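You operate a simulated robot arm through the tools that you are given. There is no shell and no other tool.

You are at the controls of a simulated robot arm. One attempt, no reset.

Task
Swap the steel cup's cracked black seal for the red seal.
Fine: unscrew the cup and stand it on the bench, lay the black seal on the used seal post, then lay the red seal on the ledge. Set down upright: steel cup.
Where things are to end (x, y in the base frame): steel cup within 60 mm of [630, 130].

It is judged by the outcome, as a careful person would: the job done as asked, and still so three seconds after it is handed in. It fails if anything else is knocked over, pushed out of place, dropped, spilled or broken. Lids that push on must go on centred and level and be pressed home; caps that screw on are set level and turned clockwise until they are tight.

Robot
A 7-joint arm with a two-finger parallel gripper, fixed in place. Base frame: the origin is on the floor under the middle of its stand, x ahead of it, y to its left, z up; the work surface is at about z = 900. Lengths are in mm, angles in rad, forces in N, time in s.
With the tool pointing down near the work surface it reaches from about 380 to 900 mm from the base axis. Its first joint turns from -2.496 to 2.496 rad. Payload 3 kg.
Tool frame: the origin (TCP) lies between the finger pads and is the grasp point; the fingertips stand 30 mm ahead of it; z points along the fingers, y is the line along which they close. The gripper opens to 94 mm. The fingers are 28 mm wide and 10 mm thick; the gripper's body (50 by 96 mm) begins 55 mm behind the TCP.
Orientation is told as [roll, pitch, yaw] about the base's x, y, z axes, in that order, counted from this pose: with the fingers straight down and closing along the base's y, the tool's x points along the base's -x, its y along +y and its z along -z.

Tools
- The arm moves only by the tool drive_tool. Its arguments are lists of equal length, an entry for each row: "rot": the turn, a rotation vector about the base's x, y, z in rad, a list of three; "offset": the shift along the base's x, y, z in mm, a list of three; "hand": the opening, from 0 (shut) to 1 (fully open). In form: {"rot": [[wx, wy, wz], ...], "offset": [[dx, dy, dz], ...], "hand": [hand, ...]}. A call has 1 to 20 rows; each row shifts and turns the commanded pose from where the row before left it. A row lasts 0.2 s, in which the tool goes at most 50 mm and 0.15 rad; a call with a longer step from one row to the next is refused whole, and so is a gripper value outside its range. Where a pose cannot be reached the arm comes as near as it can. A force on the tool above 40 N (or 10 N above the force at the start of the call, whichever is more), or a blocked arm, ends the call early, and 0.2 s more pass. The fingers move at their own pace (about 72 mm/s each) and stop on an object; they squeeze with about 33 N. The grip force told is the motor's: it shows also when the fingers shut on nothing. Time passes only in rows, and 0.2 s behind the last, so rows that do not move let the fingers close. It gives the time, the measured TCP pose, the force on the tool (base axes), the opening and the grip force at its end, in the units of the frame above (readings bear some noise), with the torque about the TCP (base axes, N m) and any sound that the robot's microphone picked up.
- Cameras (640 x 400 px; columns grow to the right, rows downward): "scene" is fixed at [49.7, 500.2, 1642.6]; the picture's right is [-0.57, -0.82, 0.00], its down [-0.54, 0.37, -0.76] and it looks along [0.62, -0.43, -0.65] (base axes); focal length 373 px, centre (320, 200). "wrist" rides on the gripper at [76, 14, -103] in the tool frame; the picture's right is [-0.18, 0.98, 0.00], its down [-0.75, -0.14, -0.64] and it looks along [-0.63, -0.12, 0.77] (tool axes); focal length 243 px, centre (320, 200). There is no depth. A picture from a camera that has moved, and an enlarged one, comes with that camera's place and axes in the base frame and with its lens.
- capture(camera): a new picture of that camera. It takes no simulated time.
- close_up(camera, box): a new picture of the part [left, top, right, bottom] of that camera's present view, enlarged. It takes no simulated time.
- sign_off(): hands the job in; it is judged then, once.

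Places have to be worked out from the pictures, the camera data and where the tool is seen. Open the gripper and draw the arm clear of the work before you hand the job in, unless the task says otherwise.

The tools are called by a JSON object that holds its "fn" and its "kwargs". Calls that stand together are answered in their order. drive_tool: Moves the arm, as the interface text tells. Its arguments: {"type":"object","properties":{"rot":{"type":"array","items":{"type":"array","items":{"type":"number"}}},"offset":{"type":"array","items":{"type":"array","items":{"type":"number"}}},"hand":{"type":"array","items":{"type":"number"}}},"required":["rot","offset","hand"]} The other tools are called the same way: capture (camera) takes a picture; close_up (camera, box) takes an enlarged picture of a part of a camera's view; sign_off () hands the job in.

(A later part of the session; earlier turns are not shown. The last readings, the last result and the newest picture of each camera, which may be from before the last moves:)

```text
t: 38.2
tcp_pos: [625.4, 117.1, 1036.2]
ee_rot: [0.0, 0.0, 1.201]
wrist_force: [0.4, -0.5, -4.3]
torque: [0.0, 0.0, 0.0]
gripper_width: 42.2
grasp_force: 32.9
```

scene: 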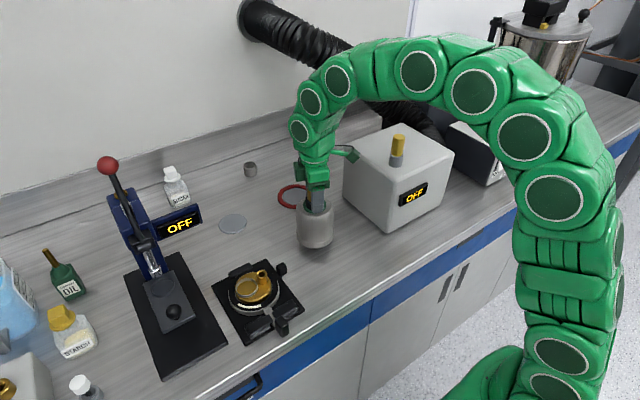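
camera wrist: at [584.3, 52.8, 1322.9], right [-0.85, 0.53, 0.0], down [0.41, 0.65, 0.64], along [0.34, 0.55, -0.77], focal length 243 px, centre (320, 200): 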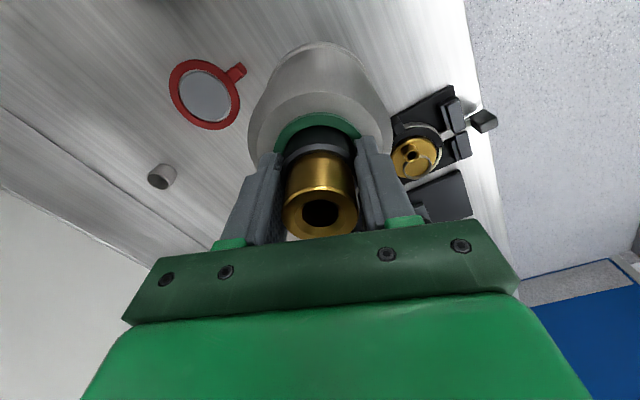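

{"fn": "drive_tool", "kwargs": {"rot": [[0, 0, 0], [0, 0, 0], [0, 0, 0], [0, 0, 0], [0, 0, 0]], "offset": [[0, 0, -1], [0, 0, -1], [0, 0, -1], [0, 0, -1], [0, 0, 0]], "hand": [0, 0, 0, 0, 0]}}

{"fn": "close_up", "kwargs": {"camera": "scene", "box": [260, 180, 380, 280]}}

```text
t: 39.4
tcp_pos: [625.7, 117.3, 1035.0]
ee_rot: [-0.001, 0.0, 1.2]
wrist_force: [-1.4, -7.3, 16.8]
torque: [0.02, 0.15, 0.04]
gripper_width: 42.6
grasp_force: 32.7
```

```text
4.00 times, centred on (320, 230) of scene
camera zoom: at [49.7, 500.2, 1642.6], right [-0.57, -0.82, 0.0], down [-0.54, 0.37, -0.76], along [0.62, -0.43, -0.65], focal length 1494 px, centre (320, 80)
```

zoom: 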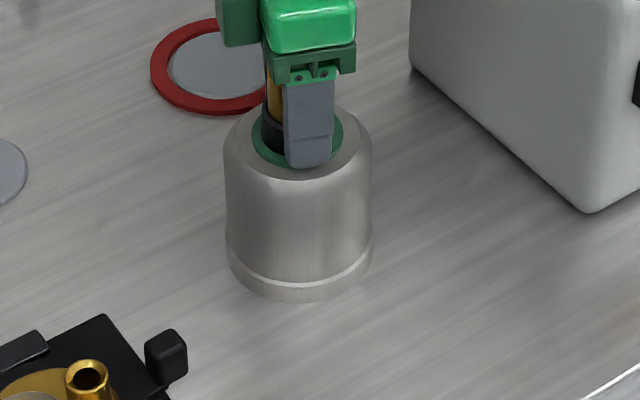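

Contact: fz is +16.8 N with the cup on the bench. I'll unload slightly, open the hand, and rise straight up.

{"fn": "drive_tool", "kwargs": {"rot": [[0, 0, 0], [0, 0, 0], [0, 0, 0], [0, 0, 0], [0, 0, 0]], "offset": [[0, 0, 1], [0, 0, 0.5], [0, 0, 0], [0, 0, 0], [0, 0, 0]], "hand": [0, 0, 0.8, 0.8, 0.8]}}

{"fn": "capture", "kwargs": {"camera": "wrist"}}

```text
t: 40.6
tcp_pos: [626.2, 117.8, 1033.7]
ee_rot: [0.001, 0.001, 1.201]
wrist_force: [0.2, 0.9, -0.9]
torque: [-0.04, 0.01, -0.02]
gripper_width: 75.4
grasp_force: 0.1
```

```text
taken
camera wrist: at [584.7, 53.2, 1136.9], right [-0.85, 0.53, 0.0], down [0.4, 0.65, 0.64], along [0.34, 0.55, -0.77], focal length 243 px, centre (320, 200)
```

wrist: 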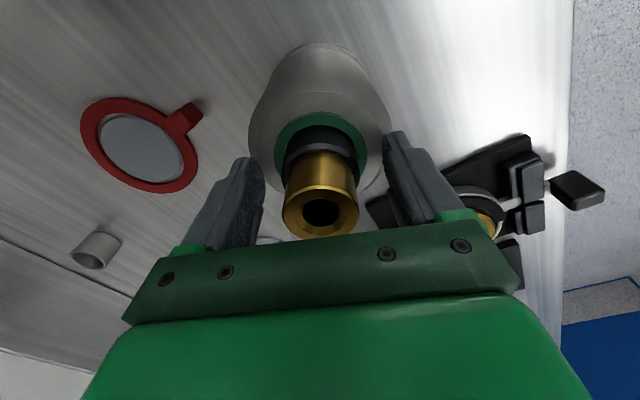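

Released; the cup stands upright. Now I'll rise clear and move to view the black seal on the base.

{"fn": "drive_tool", "kwargs": {"rot": [[0, 0, 0], [0, 0, 0], [0, 0, 0], [0, 0, 0], [0, 0, 0], [0, 0, 0.09], [0, 0, 0.09], [0, 0, 0.09], [0, 0, 0.1], [0, 0, 0], [0, 0, 0]], "offset": [[0, 0, 10], [0, 0, 25], [0, 0, 35], [0, 0, 35], [0, 0, 25], [-19, 30, 0], [-19, 30, 0], [-19, 30, 0], [-19, 32, 0], [0, 0, -37], [0, 0, -37]], "hand": [0.8, 0.8, 0.8, 0.8, 0.8, 1, 1, 1, 1, 1, 1]}}

{"fn": "capture", "kwargs": {"camera": "wrist"}}

{"fn": "close_up", "kwargs": {"camera": "wrist", "box": [240, 90, 420, 230]}}

{"fn": "capture", "kwargs": {"camera": "scene"}}

{"fn": "close_up", "kwargs": {"camera": "scene", "box": [200, 250, 310, 350]}}

```text
t: 43.0
tcp_pos: [546.7, 241.1, 1092.9]
ee_rot: [-0.001, 0.0, 1.572]
wrist_force: [-0.8, -0.6, 0.6]
torque: [0.01, 0.0, -0.01]
gripper_width: 93.9
grasp_force: 0.1
```

```text
taken
camera wrist: at [532.4, 165.8, 1194.6], right [-0.98, 0.18, 0.0], down [0.14, 0.75, 0.64], along [0.12, 0.63, -0.77], focal length 243 px, centre (320, 200)
```

wrist: 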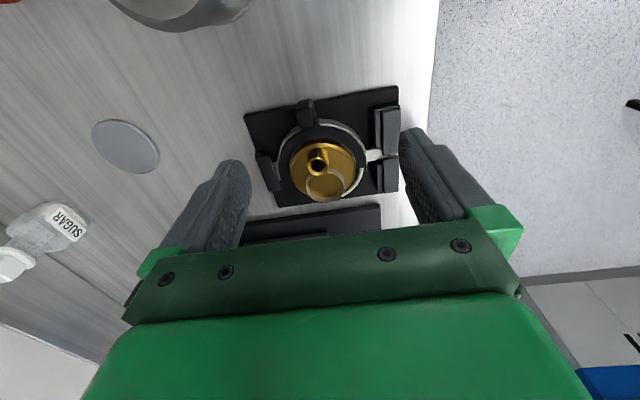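

```text
2.86 times, centred on (330, 160) of wrist
camera zoom: at [532.4, 165.8, 1194.6], right [-0.98, 0.18, 0.0], down [0.14, 0.75, 0.64], along [0.12, 0.63, -0.77], focal length 693 px, centre (291, 314)
```

zoom: 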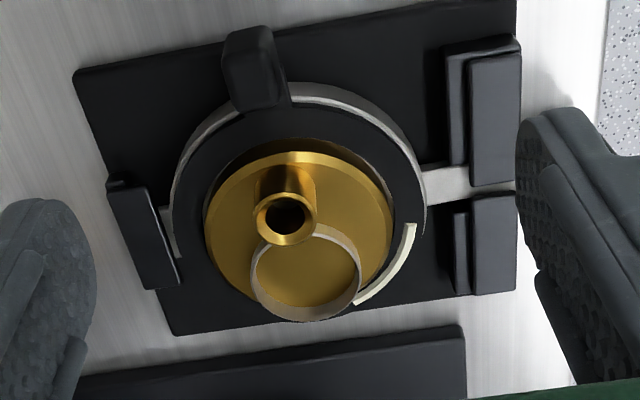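

```text
taken
```

scene: 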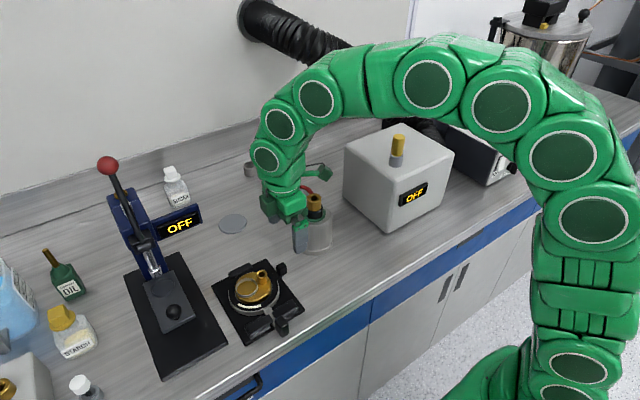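

```text
4.00 times, centred on (255, 300) of scene
camera zoom: at [49.7, 500.2, 1642.6], right [-0.57, -0.82, 0.0], down [-0.54, 0.37, -0.76], along [0.62, -0.43, -0.65], focal length 1494 px, centre (580, -200)
```

zoom: 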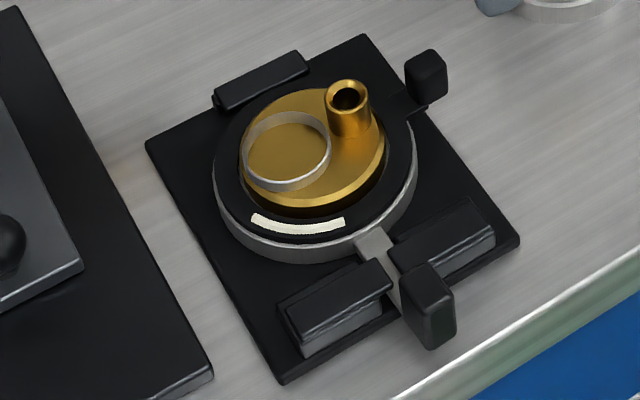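

The black seal lies on the ledge around the brass boss, with an upright tab block at about (560, 254). I'll zoom in on the tab from both cameras to locate it accurately.

{"fn": "close_up", "kwargs": {"camera": "wrist", "box": [280, 80, 360, 140]}}

{"fn": "close_up", "kwargs": {"camera": "scene", "box": [250, 250, 310, 295]}}

{"fn": "close_up", "kwargs": {"camera": "scene", "box": [210, 205, 260, 245]}}

```text
6.67 times, centred on (320, 110) of wrist
camera zoom: at [532.4, 165.8, 1194.6], right [-0.98, 0.18, 0.0], down [0.14, 0.75, 0.64], along [0.12, 0.63, -0.77], focal length 1618 px, centre (320, 800)
```

zoom: 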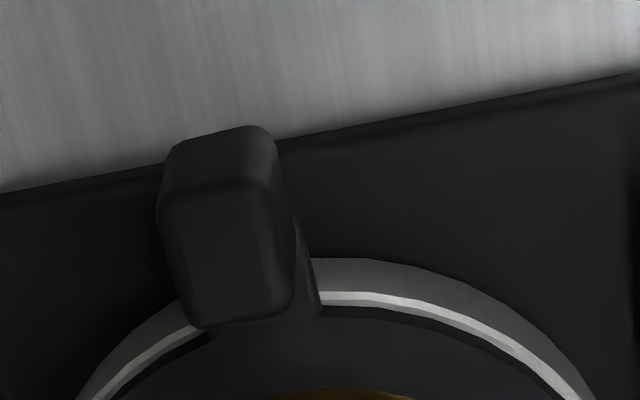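

```text
8.89 times, centred on (280, 272) of scene
camera zoom: at [49.7, 500.2, 1642.6], right [-0.57, -0.82, 0.0], down [-0.54, 0.37, -0.76], along [0.62, -0.43, -0.65], focal length 3319 px, centre (676, -444)
```

zoom: 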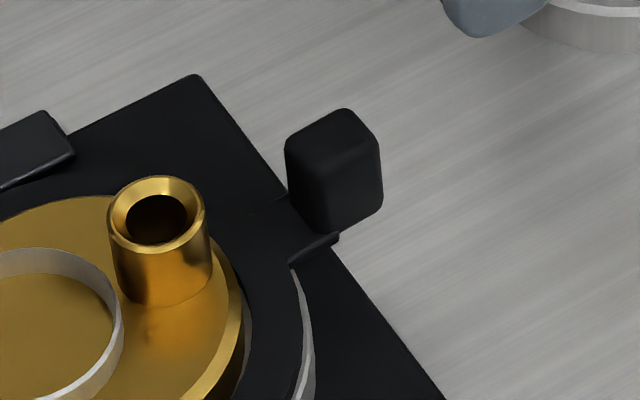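

```text
10.00 times, centred on (235, 225) of scene
camera zoom: at [49.7, 500.2, 1642.6], right [-0.57, -0.82, 0.0], down [-0.54, 0.37, -0.76], along [0.62, -0.43, -0.65], focal length 3734 px, centre (1170, -50)
```

zoom: 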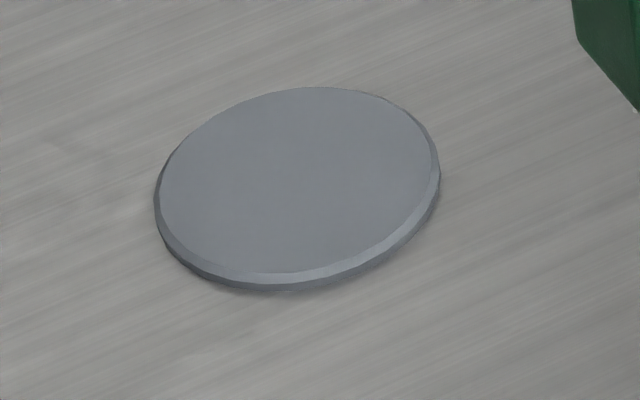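

The tab block is about 17 mm square and 22 mm tall, with its top centre at (562, 253.6, 957). I'll move above it at z≈1000 with a partly open hand and check the alignment.

{"fn": "drive_tool", "kwargs": {"rot": [[0, 0, 0], [0, 0, 0], [0, 0, 0], [0, 0, 0], [0, 0, 0]], "offset": [[7, 6, -25], [6.5, 6.5, -25], [0, 0, -25], [0, 0, -17], [0, 0, 0]], "hand": [0.55, 0.55, 0.55, 0.55, 0.55]}}

{"fn": "capture", "kwargs": {"camera": "wrist"}}

{"fn": "close_up", "kwargs": {"camera": "wrist", "box": [220, 60, 420, 240]}}

{"fn": "close_up", "kwargs": {"camera": "scene", "box": [220, 220, 320, 300]}}

```text
t: 44.2
tcp_pos: [564.2, 251.3, 997.5]
ee_rot: [0.0, 0.001, 1.57]
wrist_force: [0.2, -0.6, -0.1]
torque: [-0.01, -0.02, -0.01]
gripper_width: 51.6
grasp_force: 0.1
```

```text
taken
camera wrist: at [549.6, 176.6, 1100.0], right [-0.98, 0.18, 0.0], down [0.14, 0.75, 0.64], along [0.12, 0.63, -0.77], focal length 243 px, centre (320, 200)
```

wrist: 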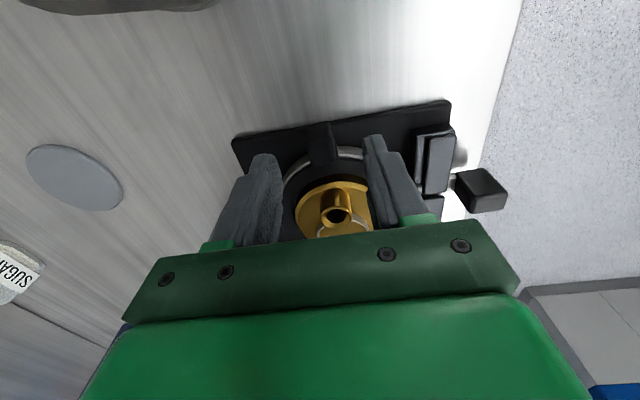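

```text
2.22 times, centred on (320, 150) of wrist
camera zoom: at [549.6, 176.6, 1100.0], right [-0.98, 0.18, 0.0], down [0.14, 0.75, 0.64], along [0.12, 0.63, -0.77], focal length 539 px, centre (320, 311)
```

zoom: 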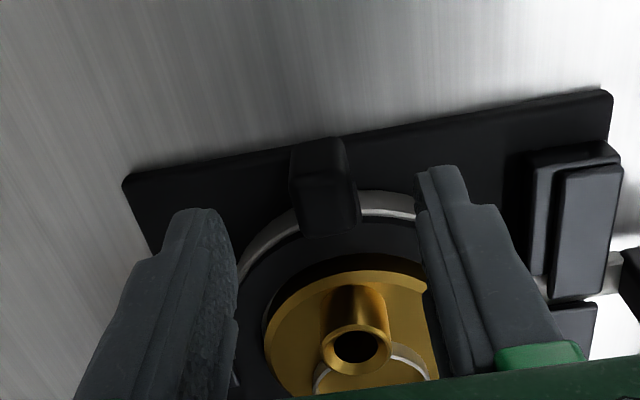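

```text
5.00 times, centred on (270, 260) of scene
camera zoom: at [49.7, 500.2, 1642.6], right [-0.57, -0.82, 0.0], down [-0.54, 0.37, -0.76], along [0.62, -0.43, -0.65], focal length 1867 px, centre (570, -100)
```

zoom: 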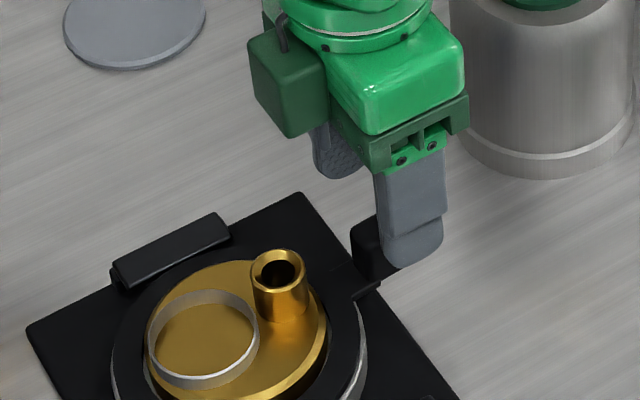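

{"fn": "close_up", "kwargs": {"camera": "wrist", "box": [280, 110, 370, 170]}}

```text
6.67 times, centred on (325, 140) of wrist
camera zoom: at [549.6, 176.6, 1100.0], right [-0.98, 0.18, 0.0], down [0.14, 0.75, 0.64], along [0.12, 0.63, -0.77], focal length 1618 px, centre (287, 600)
```

zoom: 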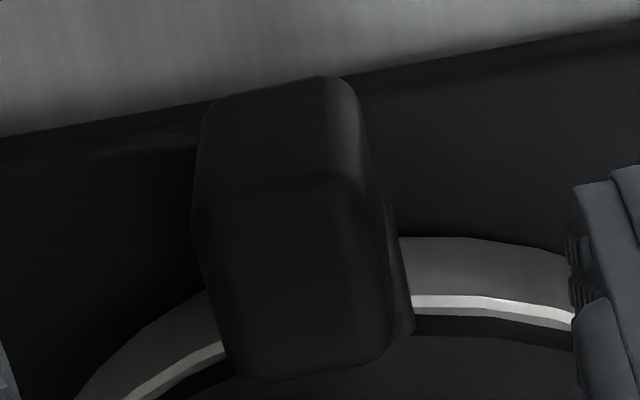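

The tab centre resolves to (562.7, 253), within about 1 mm of the hand. Descending so the fingertips straddle the block.

{"fn": "drive_tool", "kwargs": {"rot": [[0, 0, 0], [0, 0, 0], [0, 0, 0], [0, 0, 0], [0, 0, 0]], "offset": [[-1, 0.7, -12], [0, 0, -12], [0, 0, -10], [0, 0, -5], [0, 0, 0]], "hand": [0.55, 0.55, 0.55, 0.55, 0.55]}}

{"fn": "close_up", "kwargs": {"camera": "wrist", "box": [220, 60, 420, 240]}}

{"fn": "close_up", "kwargs": {"camera": "scene", "box": [220, 220, 320, 300]}}

```text
t: 45.4
tcp_pos: [561.3, 253.6, 958.9]
ee_rot: [0.001, 0.001, 1.57]
wrist_force: [0.6, 0.6, 0.7]
torque: [0.0, -0.01, -0.03]
gripper_width: 52.0
grasp_force: 0.1
```

```text
2.22 times, centred on (320, 150) of wrist
camera zoom: at [547.1, 178.9, 1061.2], right [-0.98, 0.18, 0.0], down [0.14, 0.75, 0.64], along [0.12, 0.63, -0.77], focal length 539 px, centre (320, 311)
```

zoom: 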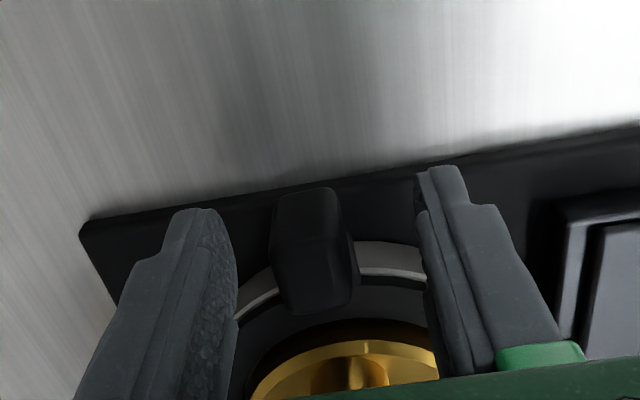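

```text
5.00 times, centred on (270, 260) of scene
camera zoom: at [49.7, 500.2, 1642.6], right [-0.57, -0.82, 0.0], down [-0.54, 0.37, -0.76], along [0.62, -0.43, -0.65], focal length 1867 px, centre (570, -100)
```

zoom: 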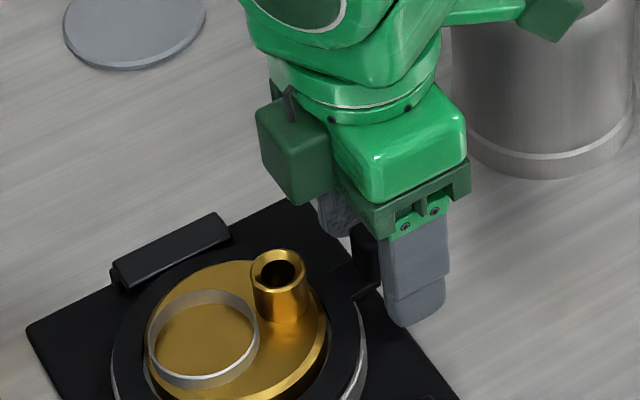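

The fingers straddle the tab with no contact. Shifting 1 mm in x and closing.

{"fn": "drive_tool", "kwargs": {"rot": [[0, 0, 0], [0, 0, 0], [0, 0, 0], [0, 0, 0]], "offset": [[1, 0, 0], [0, 0, 0], [0, 0, 0], [0, 0, 0]], "hand": [0, 0, 0, 0]}}

{"fn": "close_up", "kwargs": {"camera": "wrist", "box": [220, 60, 420, 240]}}

{"fn": "close_up", "kwargs": {"camera": "scene", "box": [200, 240, 320, 350]}}

```text
t: 46.4
tcp_pos: [562.5, 252.4, 957.8]
ee_rot: [-0.001, 0.0, 1.57]
wrist_force: [0.0, 0.2, -0.7]
torque: [0.0, -0.02, -0.02]
gripper_width: 21.1
grasp_force: 32.7
```

```text
2.22 times, centred on (320, 150) of wrist
camera zoom: at [548.0, 178.4, 1061.6], right [-0.98, 0.18, 0.0], down [0.14, 0.75, 0.64], along [0.12, 0.63, -0.77], focal length 539 px, centre (320, 311)
```

zoom: 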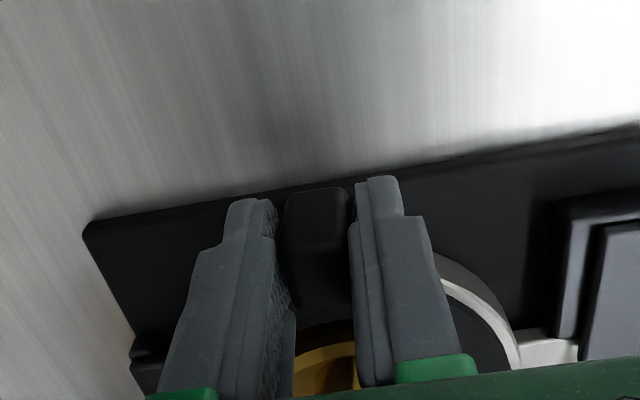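

```text
3.64 times, centred on (260, 295) of scene
camera zoom: at [49.7, 500.2, 1642.6], right [-0.57, -0.82, 0.0], down [-0.54, 0.37, -0.76], along [0.62, -0.43, -0.65], focal length 1358 px, centre (538, -146)
```

zoom: 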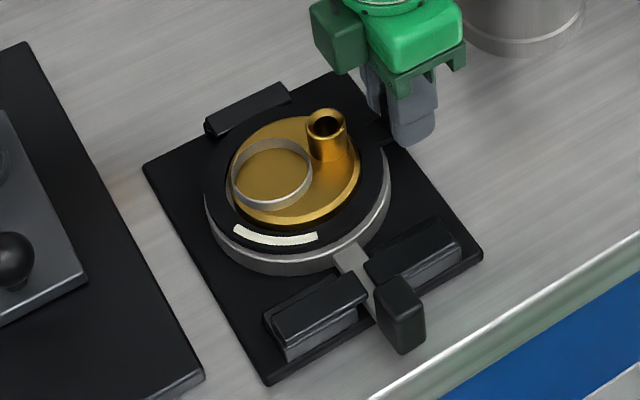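

Gripped at 21 mm with 33 N. I'll lift slowly a few millimetres first and look at how the seal hangs.

{"fn": "drive_tool", "kwargs": {"rot": [[0, 0, 0], [0, 0, 0], [0, 0, 0], [0, 0, 0], [0, 0, 0], [0, 0, 0]], "offset": [[0, 0, 2], [0, 0, 3], [0, 0, 4], [0, 0, 5], [0, 0, 6], [0, 0, 0]], "hand": [0, 0, 0, 0, 0, 0]}}

{"fn": "close_up", "kwargs": {"camera": "wrist", "box": [220, 60, 420, 240]}}

{"fn": "close_up", "kwargs": {"camera": "scene", "box": [200, 240, 320, 350]}}

```text
t: 47.8
tcp_pos: [562.0, 254.3, 980.5]
ee_rot: [-0.001, 0.001, 1.572]
wrist_force: [0.3, 0.1, -0.3]
torque: [-0.01, 0.0, -0.01]
gripper_width: 21.1
grasp_force: 33.2
```

```text
2.22 times, centred on (320, 150) of wrist
camera zoom: at [547.4, 179.0, 1082.7], right [-0.98, 0.18, 0.0], down [0.14, 0.75, 0.64], along [0.12, 0.63, -0.77], focal length 539 px, centre (320, 311)
```

zoom: 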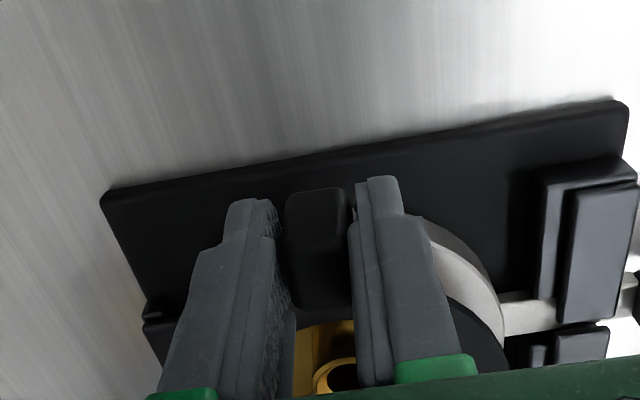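

```text
3.64 times, centred on (260, 295) of scene
camera zoom: at [49.7, 500.2, 1642.6], right [-0.57, -0.82, 0.0], down [-0.54, 0.37, -0.76], along [0.62, -0.43, -0.65], focal length 1358 px, centre (538, -146)
```

zoom: 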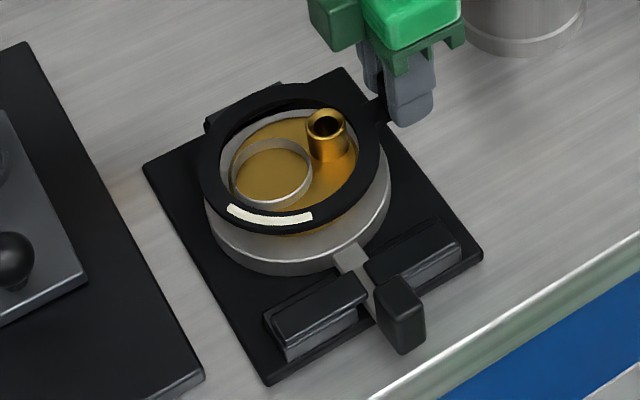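

The seal comes up rigid and level. Lifting straight up well clear of the boss.

{"fn": "drive_tool", "kwargs": {"rot": [[0, 0, 0], [0, 0, 0], [0, 0, 0], [0, 0, 0], [0, 0, 0], [0, 0, 0], [0, 0, 0], [0, 0, 0]], "offset": [[0, 0, 10], [0, 0, 20], [0, 0, 25], [0, 0, 25], [0, 0, 25], [0, 0, 25], [0, 0, 15], [0, 0, 5]], "hand": [0, 0, 0, 0, 0, 0, 0, 0]}}

{"fn": "capture", "kwargs": {"camera": "wrist"}}

{"fn": "capture", "kwargs": {"camera": "scene"}}

```text
t: 49.6
tcp_pos: [562.9, 253.9, 1130.6]
ee_rot: [0.0, 0.0, 1.571]
wrist_force: [-0.1, -0.3, -0.5]
torque: [-0.01, 0.0, -0.02]
gripper_width: 21.1
grasp_force: 33.0
```

```text
taken
camera wrist: at [548.9, 178.8, 1232.6], right [-0.98, 0.18, 0.0], down [0.14, 0.75, 0.64], along [0.12, 0.63, -0.77], focal length 243 px, centre (320, 200)
```

wrist: 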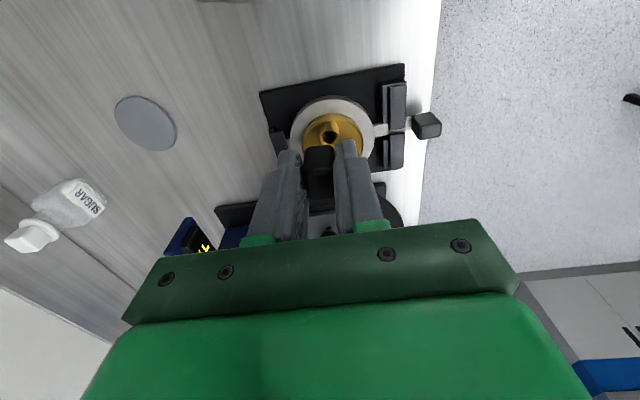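

```text
taken
```

scene: 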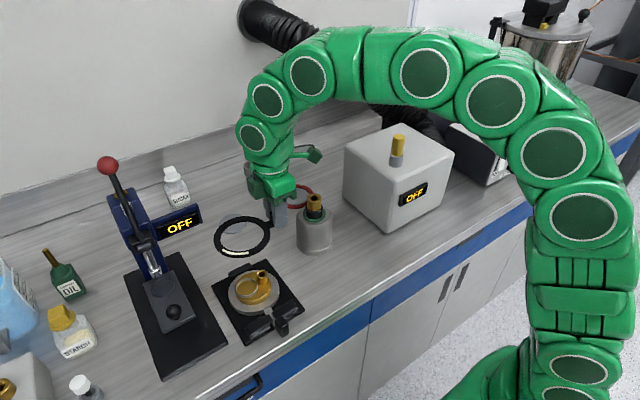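

The seal is held clear. From this pose the wrist camera sees the base ring at a fixed pixel, which I can use as the reference for placing the seal over the post. Zooming in to measure both.

{"fn": "close_up", "kwargs": {"camera": "wrist", "box": [260, 60, 420, 160]}}

{"fn": "close_up", "kwargs": {"camera": "wrist", "box": [90, 80, 210, 160]}}

{"fn": "close_up", "kwargs": {"camera": "scene", "box": [200, 200, 300, 270]}}

```text
4.00 times, centred on (340, 110) of wrist
camera zoom: at [548.9, 178.8, 1232.6], right [-0.98, 0.18, 0.0], down [0.14, 0.75, 0.64], along [0.12, 0.63, -0.77], focal length 970 px, centre (240, 560)
```

zoom: 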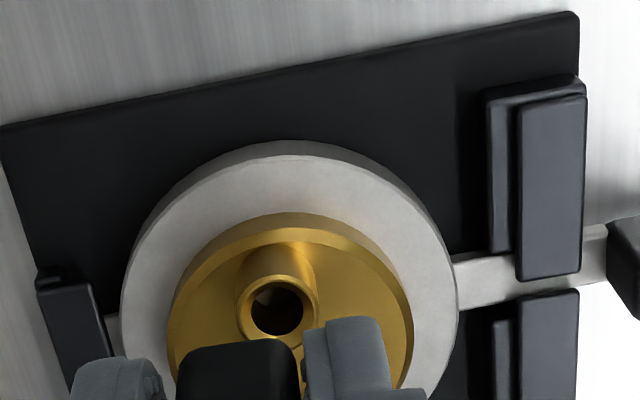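

```text
5.00 times, centred on (150, 120) of wrist
camera zoom: at [548.9, 178.8, 1232.6], right [-0.98, 0.18, 0.0], down [0.14, 0.75, 0.64], along [0.12, 0.63, -0.77], focal length 1213 px, centre (1170, 600)
```

zoom: 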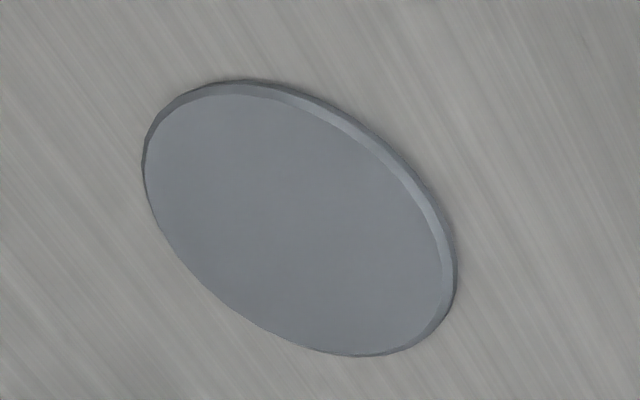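

```text
5.71 times, centred on (250, 235) of scene
camera zoom: at [49.7, 500.2, 1642.6], right [-0.57, -0.82, 0.0], down [-0.54, 0.37, -0.76], along [0.62, -0.43, -0.65], focal length 2134 px, centre (720, 0)
```

zoom: 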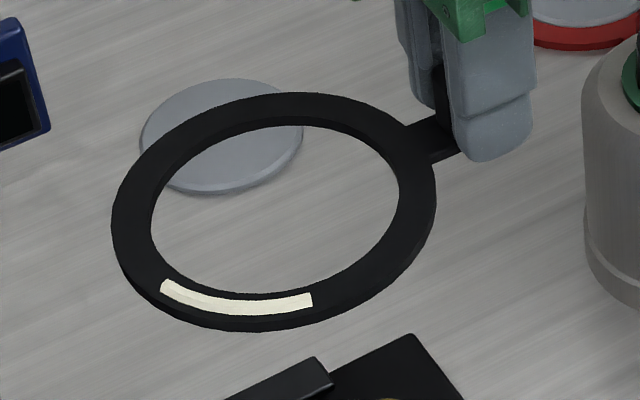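

Measurements agree: the seal centre sits at about TCP + (−2, +78), and the used-seal post is near (812, 270). I'll carry the seal to hover above the post, keeping this orientation.

{"fn": "drive_tool", "kwargs": {"rot": [[0, 0, 0], [0, 0, 0], [0, 0, 0], [0, 0, 0], [0, 0, 0], [0, 0, 0], [0, 0, 0], [0, 0, 0], [0, 0, 0], [0, 0, 0], [0, 0, 0], [0, 0, 0], [0, 0, 0], [0, 0, 0]], "offset": [[10, -2.5, 0], [20, -5, 0], [24, -6, 0], [24, -6, 0], [24, -6, 0], [24, -6, 0], [24, -6, 0], [24, -6, 0], [24, -6, 0], [24, -6, 0], [20, -4.5, 0], [9, -2, -15], [0, 0, -15], [0, 0, 0]], "hand": [0, 0, 0, 0, 0, 0, 0, 0, 0, 0, 0, 0, 0, 0]}}

{"fn": "capture", "kwargs": {"camera": "wrist"}}

{"fn": "close_up", "kwargs": {"camera": "wrist", "box": [260, 60, 420, 160]}}

{"fn": "capture", "kwargs": {"camera": "scene"}}

{"fn": "close_up", "kwargs": {"camera": "scene", "box": [200, 170, 300, 240]}}

```text
t: 52.6
tcp_pos: [812.3, 192.5, 1099.4]
ee_rot: [0.0, 0.002, 1.571]
wrist_force: [-0.3, 0.0, -1.3]
torque: [-0.04, 0.03, 0.02]
gripper_width: 21.0
grasp_force: 33.4
```

```text
taken
camera wrist: at [798.2, 117.9, 1201.5], right [-0.98, 0.18, 0.0], down [0.14, 0.75, 0.64], along [0.12, 0.63, -0.77], focal length 243 px, centre (320, 200)
```

wrist: 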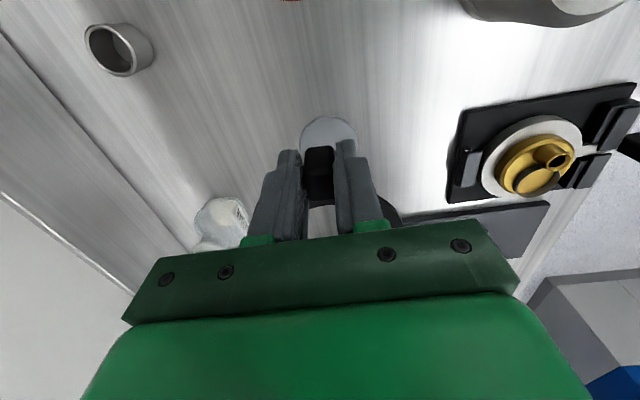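

```text
4.00 times, centred on (340, 110) of wrist
camera zoom: at [798.2, 117.9, 1201.5], right [-0.98, 0.18, 0.0], down [0.14, 0.75, 0.64], along [0.12, 0.63, -0.77], focal length 970 px, centre (240, 560)
```

zoom: 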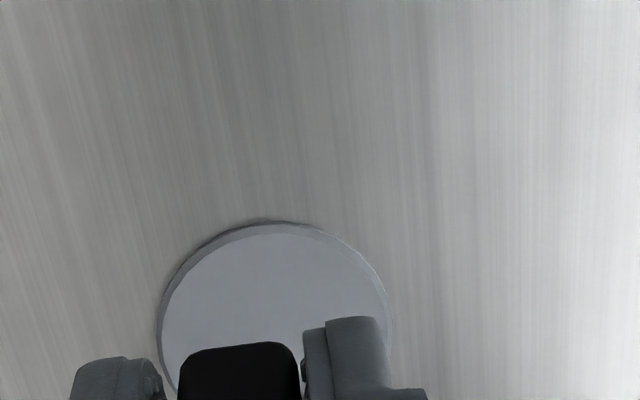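

```text
taken
```

scene: 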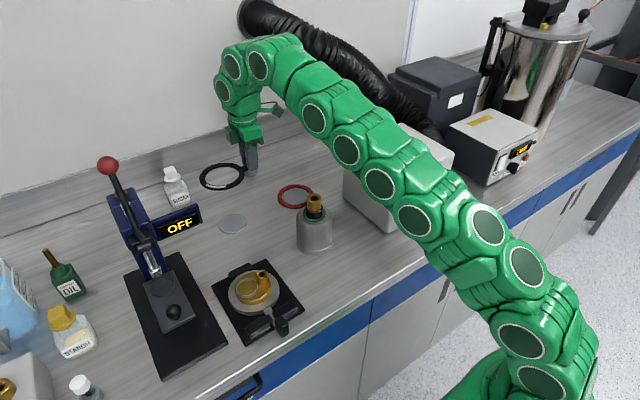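

```text
5.71 times, centred on (250, 205) of scene
camera zoom: at [49.7, 500.2, 1642.6], right [-0.57, -0.82, 0.0], down [-0.54, 0.37, -0.76], along [0.62, -0.43, -0.65], focal length 2134 px, centre (720, 171)
```

zoom: 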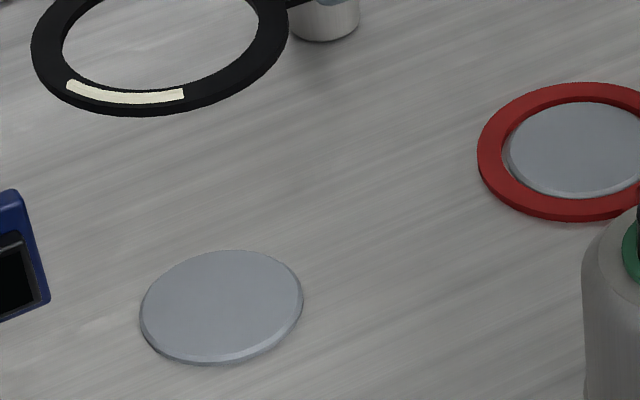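

In the wrist view the post centre resolves to (814, 269), while the seal centre is at about (809.5, 270). I'll correct by +4.5 mm in x and −1 in y, lower to about 40 mm above the bench, and compare in the scene view.

{"fn": "drive_tool", "kwargs": {"rot": [[0, 0, 0], [0, 0, 0], [0, 0, 0], [0, 0, 0], [0, 0, 0], [0, 0, 0], [0, 0, 0]], "offset": [[4.5, -1, -10], [0, 0, -25], [0, 0, -25], [0, 0, -25], [0, 0, -25], [0, 0, -15], [0, 0, 0]], "hand": [0, 0, 0, 0, 0, 0, 0]}}

{"fn": "close_up", "kwargs": {"camera": "scene", "box": [190, 180, 290, 250]}}

{"fn": "capture", "kwargs": {"camera": "wrist"}}

```text
t: 54.2
tcp_pos: [817.2, 189.9, 975.4]
ee_rot: [0.0, -0.001, 1.572]
wrist_force: [0.1, 0.2, -0.1]
torque: [0.02, 0.01, -0.02]
gripper_width: 20.7
grasp_force: 33.0
```

```text
5.71 times, centred on (240, 215) of scene
camera zoom: at [49.7, 500.2, 1642.6], right [-0.57, -0.82, 0.0], down [-0.54, 0.37, -0.76], along [0.62, -0.43, -0.65], focal length 2134 px, centre (777, 114)
```

zoom: 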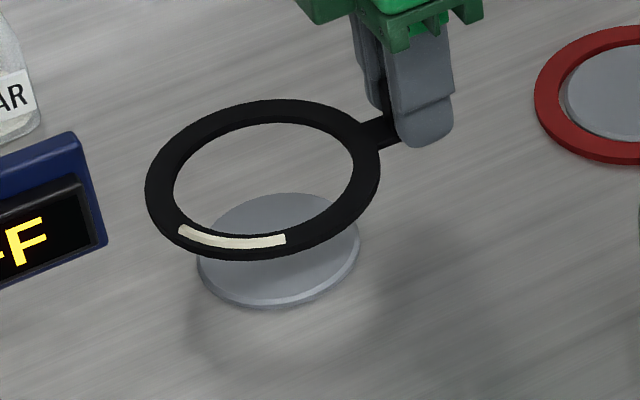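

```text
taken
camera wrist: at [802.6, 115.1, 1076.8], right [-0.98, 0.18, 0.0], down [0.14, 0.75, 0.64], along [0.12, 0.63, -0.77], focal length 243 px, centre (320, 200)
```

wrist: 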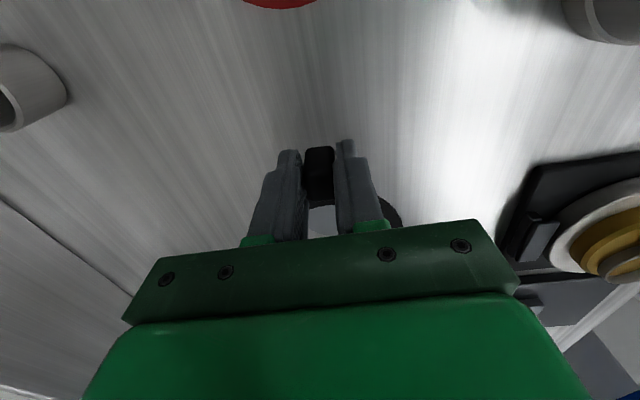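

The scene view puts the seal within about 2 mm of the post centre. I'll apply a small correction and lower to just above the post for a finer comparison.

{"fn": "drive_tool", "kwargs": {"rot": [[0, 0, 0], [0, 0, 0], [0, 0, 0], [0, 0, 0], [0, 0, 0]], "offset": [[-0.8, 1, -8], [0, 0, -10], [0, 0, -8], [0, 0, -4], [0, 0, 0]], "hand": [0, 0, 0, 0, 0]}}

{"fn": "close_up", "kwargs": {"camera": "scene", "box": [200, 190, 280, 246]}}

```text
t: 55.4
tcp_pos: [816.9, 191.4, 946.1]
ee_rot: [-0.001, 0.002, 1.571]
wrist_force: [0.4, -0.3, -0.1]
torque: [0.01, 0.02, -0.01]
gripper_width: 20.9
grasp_force: 33.1
```

```text
7.14 times, centred on (240, 218) of scene
camera zoom: at [49.7, 500.2, 1642.6], right [-0.57, -0.82, 0.0], down [-0.54, 0.37, -0.76], along [0.62, -0.43, -0.65], focal length 2667 px, centre (891, 71)
```

zoom: 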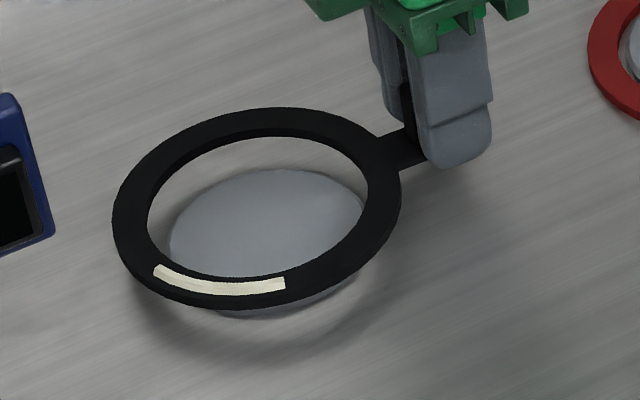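

The seal is within about 2 mm in x. Nudging −1 mm in x and lowering until the ring is just above the post top.

{"fn": "drive_tool", "kwargs": {"rot": [[0, 0, 0], [0, 0, 0], [0, 0, 0], [0, 0, 0]], "offset": [[-1, 0, -3], [0, 0, -3], [0, 0, -2], [0, 0, 0]], "hand": [0, 0, 0, 0]}}

{"fn": "close_up", "kwargs": {"camera": "scene", "box": [205, 200, 275, 249]}}

```text
t: 56.4
tcp_pos: [816.0, 190.5, 937.0]
ee_rot: [0.001, 0.001, 1.572]
wrist_force: [0.2, 0.1, -0.4]
torque: [-0.01, -0.02, 0.03]
gripper_width: 20.9
grasp_force: 33.1
```

```text
8.16 times, centred on (240, 224) of scene
camera zoom: at [49.7, 500.2, 1642.6], right [-0.57, -0.82, 0.0], down [-0.54, 0.37, -0.76], along [0.62, -0.43, -0.65], focal length 3048 px, centre (973, 0)
```

zoom: 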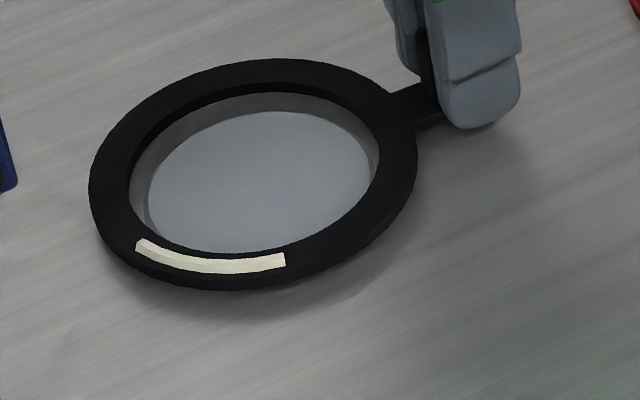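

The seal looks close to centred around the post, with a slight bias to the left and far side. Nudging −1.2 mm in x and lowering 3 mm more, watching the force.

{"fn": "drive_tool", "kwargs": {"rot": [[0, 0, 0], [0, 0, 0], [0, 0, 0], [0, 0, 0]], "offset": [[-1.2, 0, 0], [0, 0, -1.5], [0, 0, -1.5], [0, 0, 0]], "hand": [0, 0, 0, 0]}}

{"fn": "close_up", "kwargs": {"camera": "scene", "box": [205, 200, 275, 249]}}

```text
t: 57.4
tcp_pos: [815.2, 190.5, 932.2]
ee_rot: [-0.001, 0.0, 1.571]
wrist_force: [-0.7, 0.9, -0.7]
torque: [-0.04, -0.01, -0.02]
gripper_width: 21.3
grasp_force: 32.8
```

```text
8.16 times, centred on (240, 224) of scene
camera zoom: at [49.7, 500.2, 1642.6], right [-0.57, -0.82, 0.0], down [-0.54, 0.37, -0.76], along [0.62, -0.43, -0.65], focal length 3048 px, centre (973, 0)
```

zoom: 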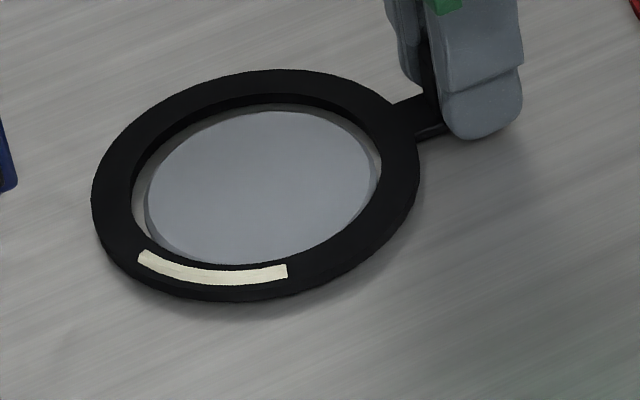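

The ring is almost at bench level around the post. Shifting about 1.2 mm toward image-right, then lowering in 0.7 mm steps until I feel contact.

{"fn": "drive_tool", "kwargs": {"rot": [[0, 0, 0], [0, 0, 0], [0, 0, 0], [0, 0, 0]], "offset": [[-0.7, -1, 0], [0, 0, -0.7], [0, 0, -0.7], [0, 0, 0]], "hand": [0, 0, 0, 0]}}

{"fn": "close_up", "kwargs": {"camera": "scene", "box": [205, 200, 275, 249]}}

```text
t: 58.4
tcp_pos: [815.0, 191.2, 932.1]
ee_rot: [0.0, -0.001, 1.572]
wrist_force: [0.0, -0.8, -0.6]
torque: [-0.01, 0.01, -0.01]
gripper_width: 21.1
grasp_force: 33.1
```

```text
8.16 times, centred on (240, 224) of scene
camera zoom: at [49.7, 500.2, 1642.6], right [-0.57, -0.82, 0.0], down [-0.54, 0.37, -0.76], along [0.62, -0.43, -0.65], focal length 3048 px, centre (973, 0)
```

zoom: 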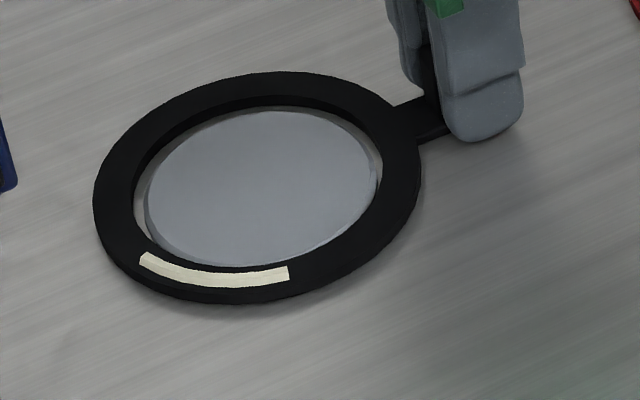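

No contact yet. Lowering further in small steps.

{"fn": "drive_tool", "kwargs": {"rot": [[0, 0, 0], [0, 0, 0], [0, 0, 0], [0, 0, 0]], "offset": [[0, -0.5, -0.7], [0, 0, -0.7], [0, 0, -0.7], [0, 0, 0]], "hand": [0, 0, 0, 0]}}

{"fn": "close_up", "kwargs": {"camera": "scene", "box": [205, 200, 275, 249]}}

```text
t: 59.4
tcp_pos: [814.7, 189.1, 931.5]
ee_rot: [-0.003, -0.001, 1.571]
wrist_force: [-3.1, 1.8, 26.5]
torque: [0.21, 0.06, 0.04]
gripper_width: 21.0
grasp_force: 33.5
```

```text
8.16 times, centred on (240, 224) of scene
camera zoom: at [49.7, 500.2, 1642.6], right [-0.57, -0.82, 0.0], down [-0.54, 0.37, -0.76], along [0.62, -0.43, -0.65], focal length 3048 px, centre (973, 0)
```

zoom: 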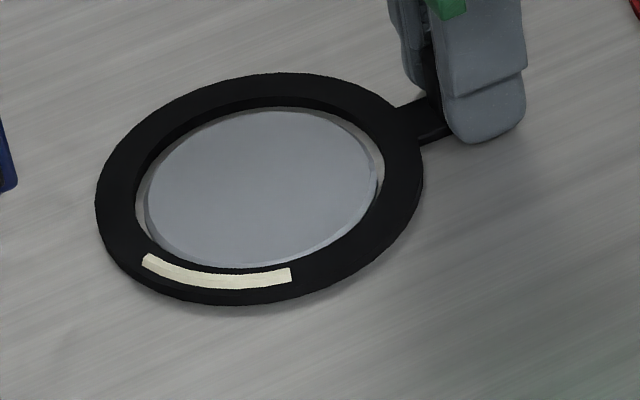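

Contact at 26 N, with the seal flat around the post. I'll unload about 1.2 mm, open, and check.

{"fn": "drive_tool", "kwargs": {"rot": [[0, 0, 0], [0, 0, 0], [0, 0, 0], [0, 0, 0], [0, 0, 0]], "offset": [[0, 0, 0.8], [0, 0, 0.6], [0, 0, 0], [0, 0, 0], [0, 0, 0]], "hand": [0, 0, 0.5, 0.5, 0.5]}}

{"fn": "close_up", "kwargs": {"camera": "scene", "box": [205, 200, 275, 249]}}

```text
t: 60.6
tcp_pos: [815.4, 188.0, 930.2]
ee_rot: [0.002, -0.001, 1.572]
wrist_force: [-0.8, 0.2, 0.2]
torque: [0.06, 0.02, -0.03]
gripper_width: 46.6
grasp_force: 0.0
```

```text
8.16 times, centred on (240, 224) of scene
camera zoom: at [49.7, 500.2, 1642.6], right [-0.57, -0.82, 0.0], down [-0.54, 0.37, -0.76], along [0.62, -0.43, -0.65], focal length 3048 px, centre (973, 0)
```

zoom: 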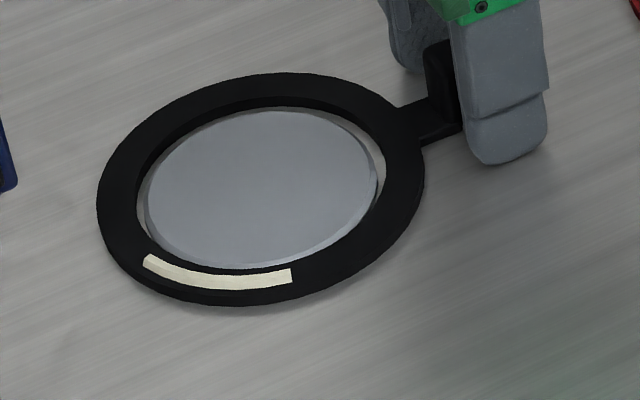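

The black seal is lying flat around the used-seal post. I'll rise straight up, then swing the wrist around to yaw −1.57 near the red seal. From there the camera stays clear of the cup and I can grip the red tab radially.

{"fn": "drive_tool", "kwargs": {"rot": [[0, 0, 0], [0, 0, 0], [0, 0, 0], [0, 0, 0], [0, 0, 0], [0, 0, 0], [0, 0, 0], [0, 0, -0.14], [0, 0, -0.14], [0, 0, -0.14], [0, 0, -0.14], [0, 0, -0.14], [0, 0, -0.14], [0, 0, -0.14], [0, 0, -0.14], [0, 0, -0.14], [0, 0, -0.14], [0, 0, -0.14]], "offset": [[0, 0, 5], [0, 0, 15], [0, 0, 30], [0, 0, 40], [0, 0, 40], [0, 0, 40], [0, 0, 30], [-7, -6, 0], [-7, -6, 0], [-7, -6, 0], [-7, -6, 0], [-7, -6, 0], [-7, -6, 0], [-7, -6, 0], [-7, -6, 0], [-7, -6, 0], [-7, -6, 0], [-5, -6, 0]], "hand": [0.5, 0.5, 0.5, 0.5, 0.5, 0.5, 0.5, 0.5, 0.5, 0.5, 0.5, 0.5, 0.5, 0.5, 0.5, 0.5, 0.5, 0.5]}}

{"fn": "capture", "kwargs": {"camera": "scene"}}

{"fn": "close_up", "kwargs": {"camera": "scene", "box": [190, 180, 350, 260]}}

{"fn": "capture", "kwargs": {"camera": "wrist"}}

```text
t: 64.4
tcp_pos: [739.8, 122.9, 1113.4]
ee_rot: [-0.001, -0.001, 0.031]
wrist_force: [-0.2, 0.1, 0.4]
torque: [0.0, 0.04, 0.0]
gripper_width: 47.0
grasp_force: 0.0
out of reach, approached as far as the arm can: row 7
```

```text
taken
```

scene: 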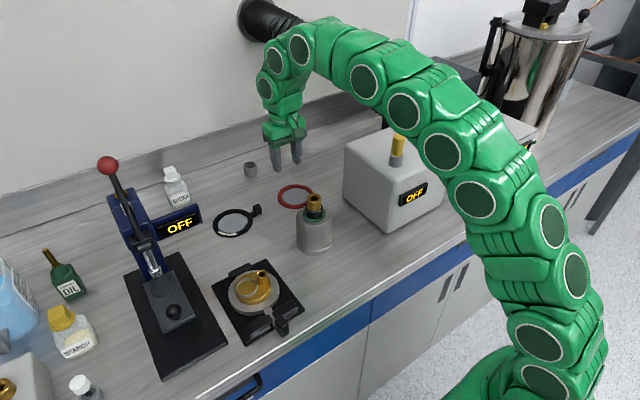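

```text
4.00 times, centred on (270, 220) of scene
camera zoom: at [49.7, 500.2, 1642.6], right [-0.57, -0.82, 0.0], down [-0.54, 0.37, -0.76], along [0.62, -0.43, -0.65], focal length 1494 px, centre (520, 120)
```

zoom: 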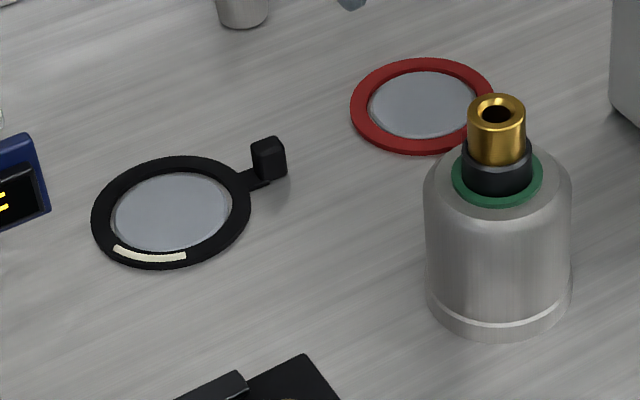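

```text
taken
camera wrist: at [663.5, 137.1, 1214.3], right [0.15, 0.99, 0.0], down [0.76, -0.12, 0.64], along [0.63, -0.1, -0.77], focal length 243 px, centre (320, 200)
```

wrist: 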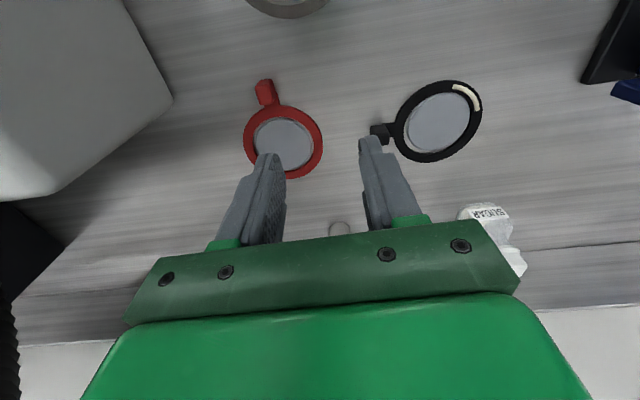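

The black seal sits on its post like the red one does on its own. This view shows the red seal clearly, so I'll zoom in on its ring and tab.

{"fn": "close_up", "kwargs": {"camera": "wrist", "box": [220, 60, 360, 190]}}

{"fn": "close_up", "kwargs": {"camera": "wrist", "box": [240, 70, 300, 115]}}

{"fn": "close_up", "kwargs": {"camera": "wrist", "box": [360, 60, 500, 170]}}

```text
3.08 times, centred on (290, 125) of wrist
camera zoom: at [663.5, 137.1, 1214.3], right [0.15, 0.99, 0.0], down [0.76, -0.12, 0.64], along [0.63, -0.1, -0.77], focal length 746 px, centre (412, 431)
```

zoom: 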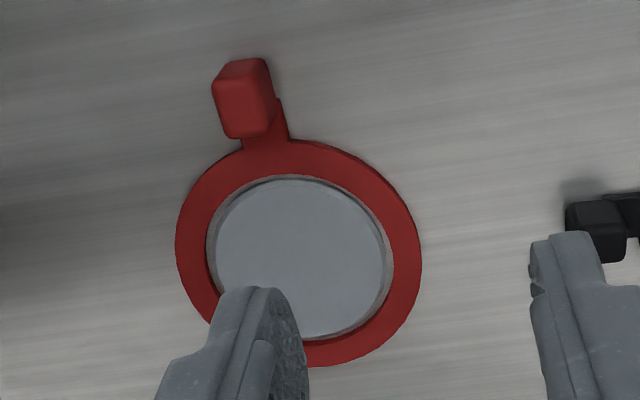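

```text
8.89 times, centred on (270, 92) of wrist
camera zoom: at [663.5, 137.1, 1214.3], right [0.15, 0.99, 0.0], down [0.76, -0.12, 0.64], along [0.63, -0.1, -0.77], focal length 2157 px, centre (764, 1156)
```

zoom: 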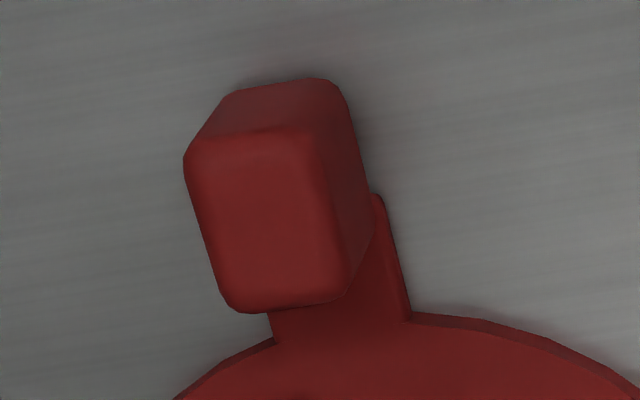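

```text
3.64 times, centred on (430, 115) of wrist
camera zoom: at [663.5, 137.1, 1214.3], right [0.15, 0.99, 0.0], down [0.76, -0.12, 0.64], along [0.63, -0.1, -0.77], focal length 882 px, centre (-80, 509)
```

zoom: 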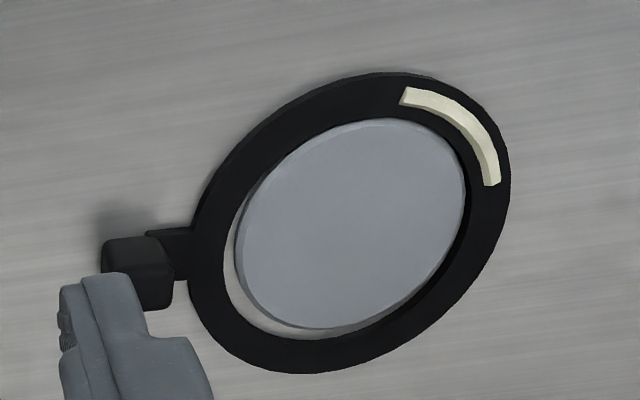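

{"fn": "close_up", "kwargs": {"camera": "wrist", "box": [400, 75, 490, 165]}}

{"fn": "close_up", "kwargs": {"camera": "scene", "box": [205, 205, 275, 249]}}

```text
4.44 times, centred on (445, 120) of wrist
camera zoom: at [663.5, 137.1, 1214.3], right [0.15, 0.99, 0.0], down [0.76, -0.12, 0.64], along [0.63, -0.1, -0.77], focal length 1078 px, centre (-236, 556)
```

zoom: 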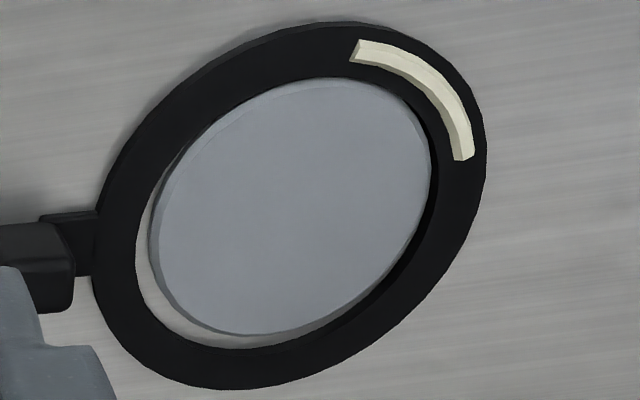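

```text
9.09 times, centred on (240, 227) of scene
camera zoom: at [49.7, 500.2, 1642.6], right [-0.57, -0.82, 0.0], down [-0.54, 0.37, -0.76], along [0.62, -0.43, -0.65], focal length 3395 px, centre (1047, -46)
```

zoom: 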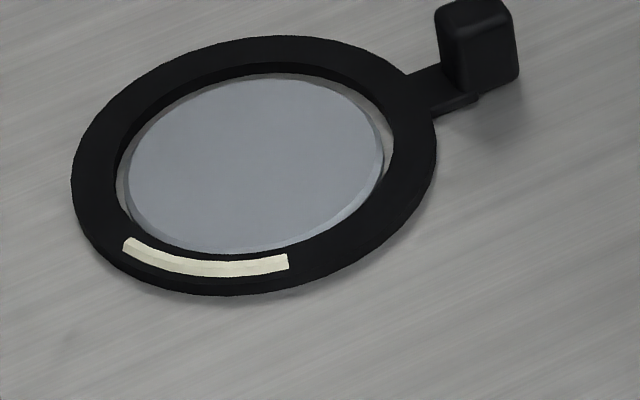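

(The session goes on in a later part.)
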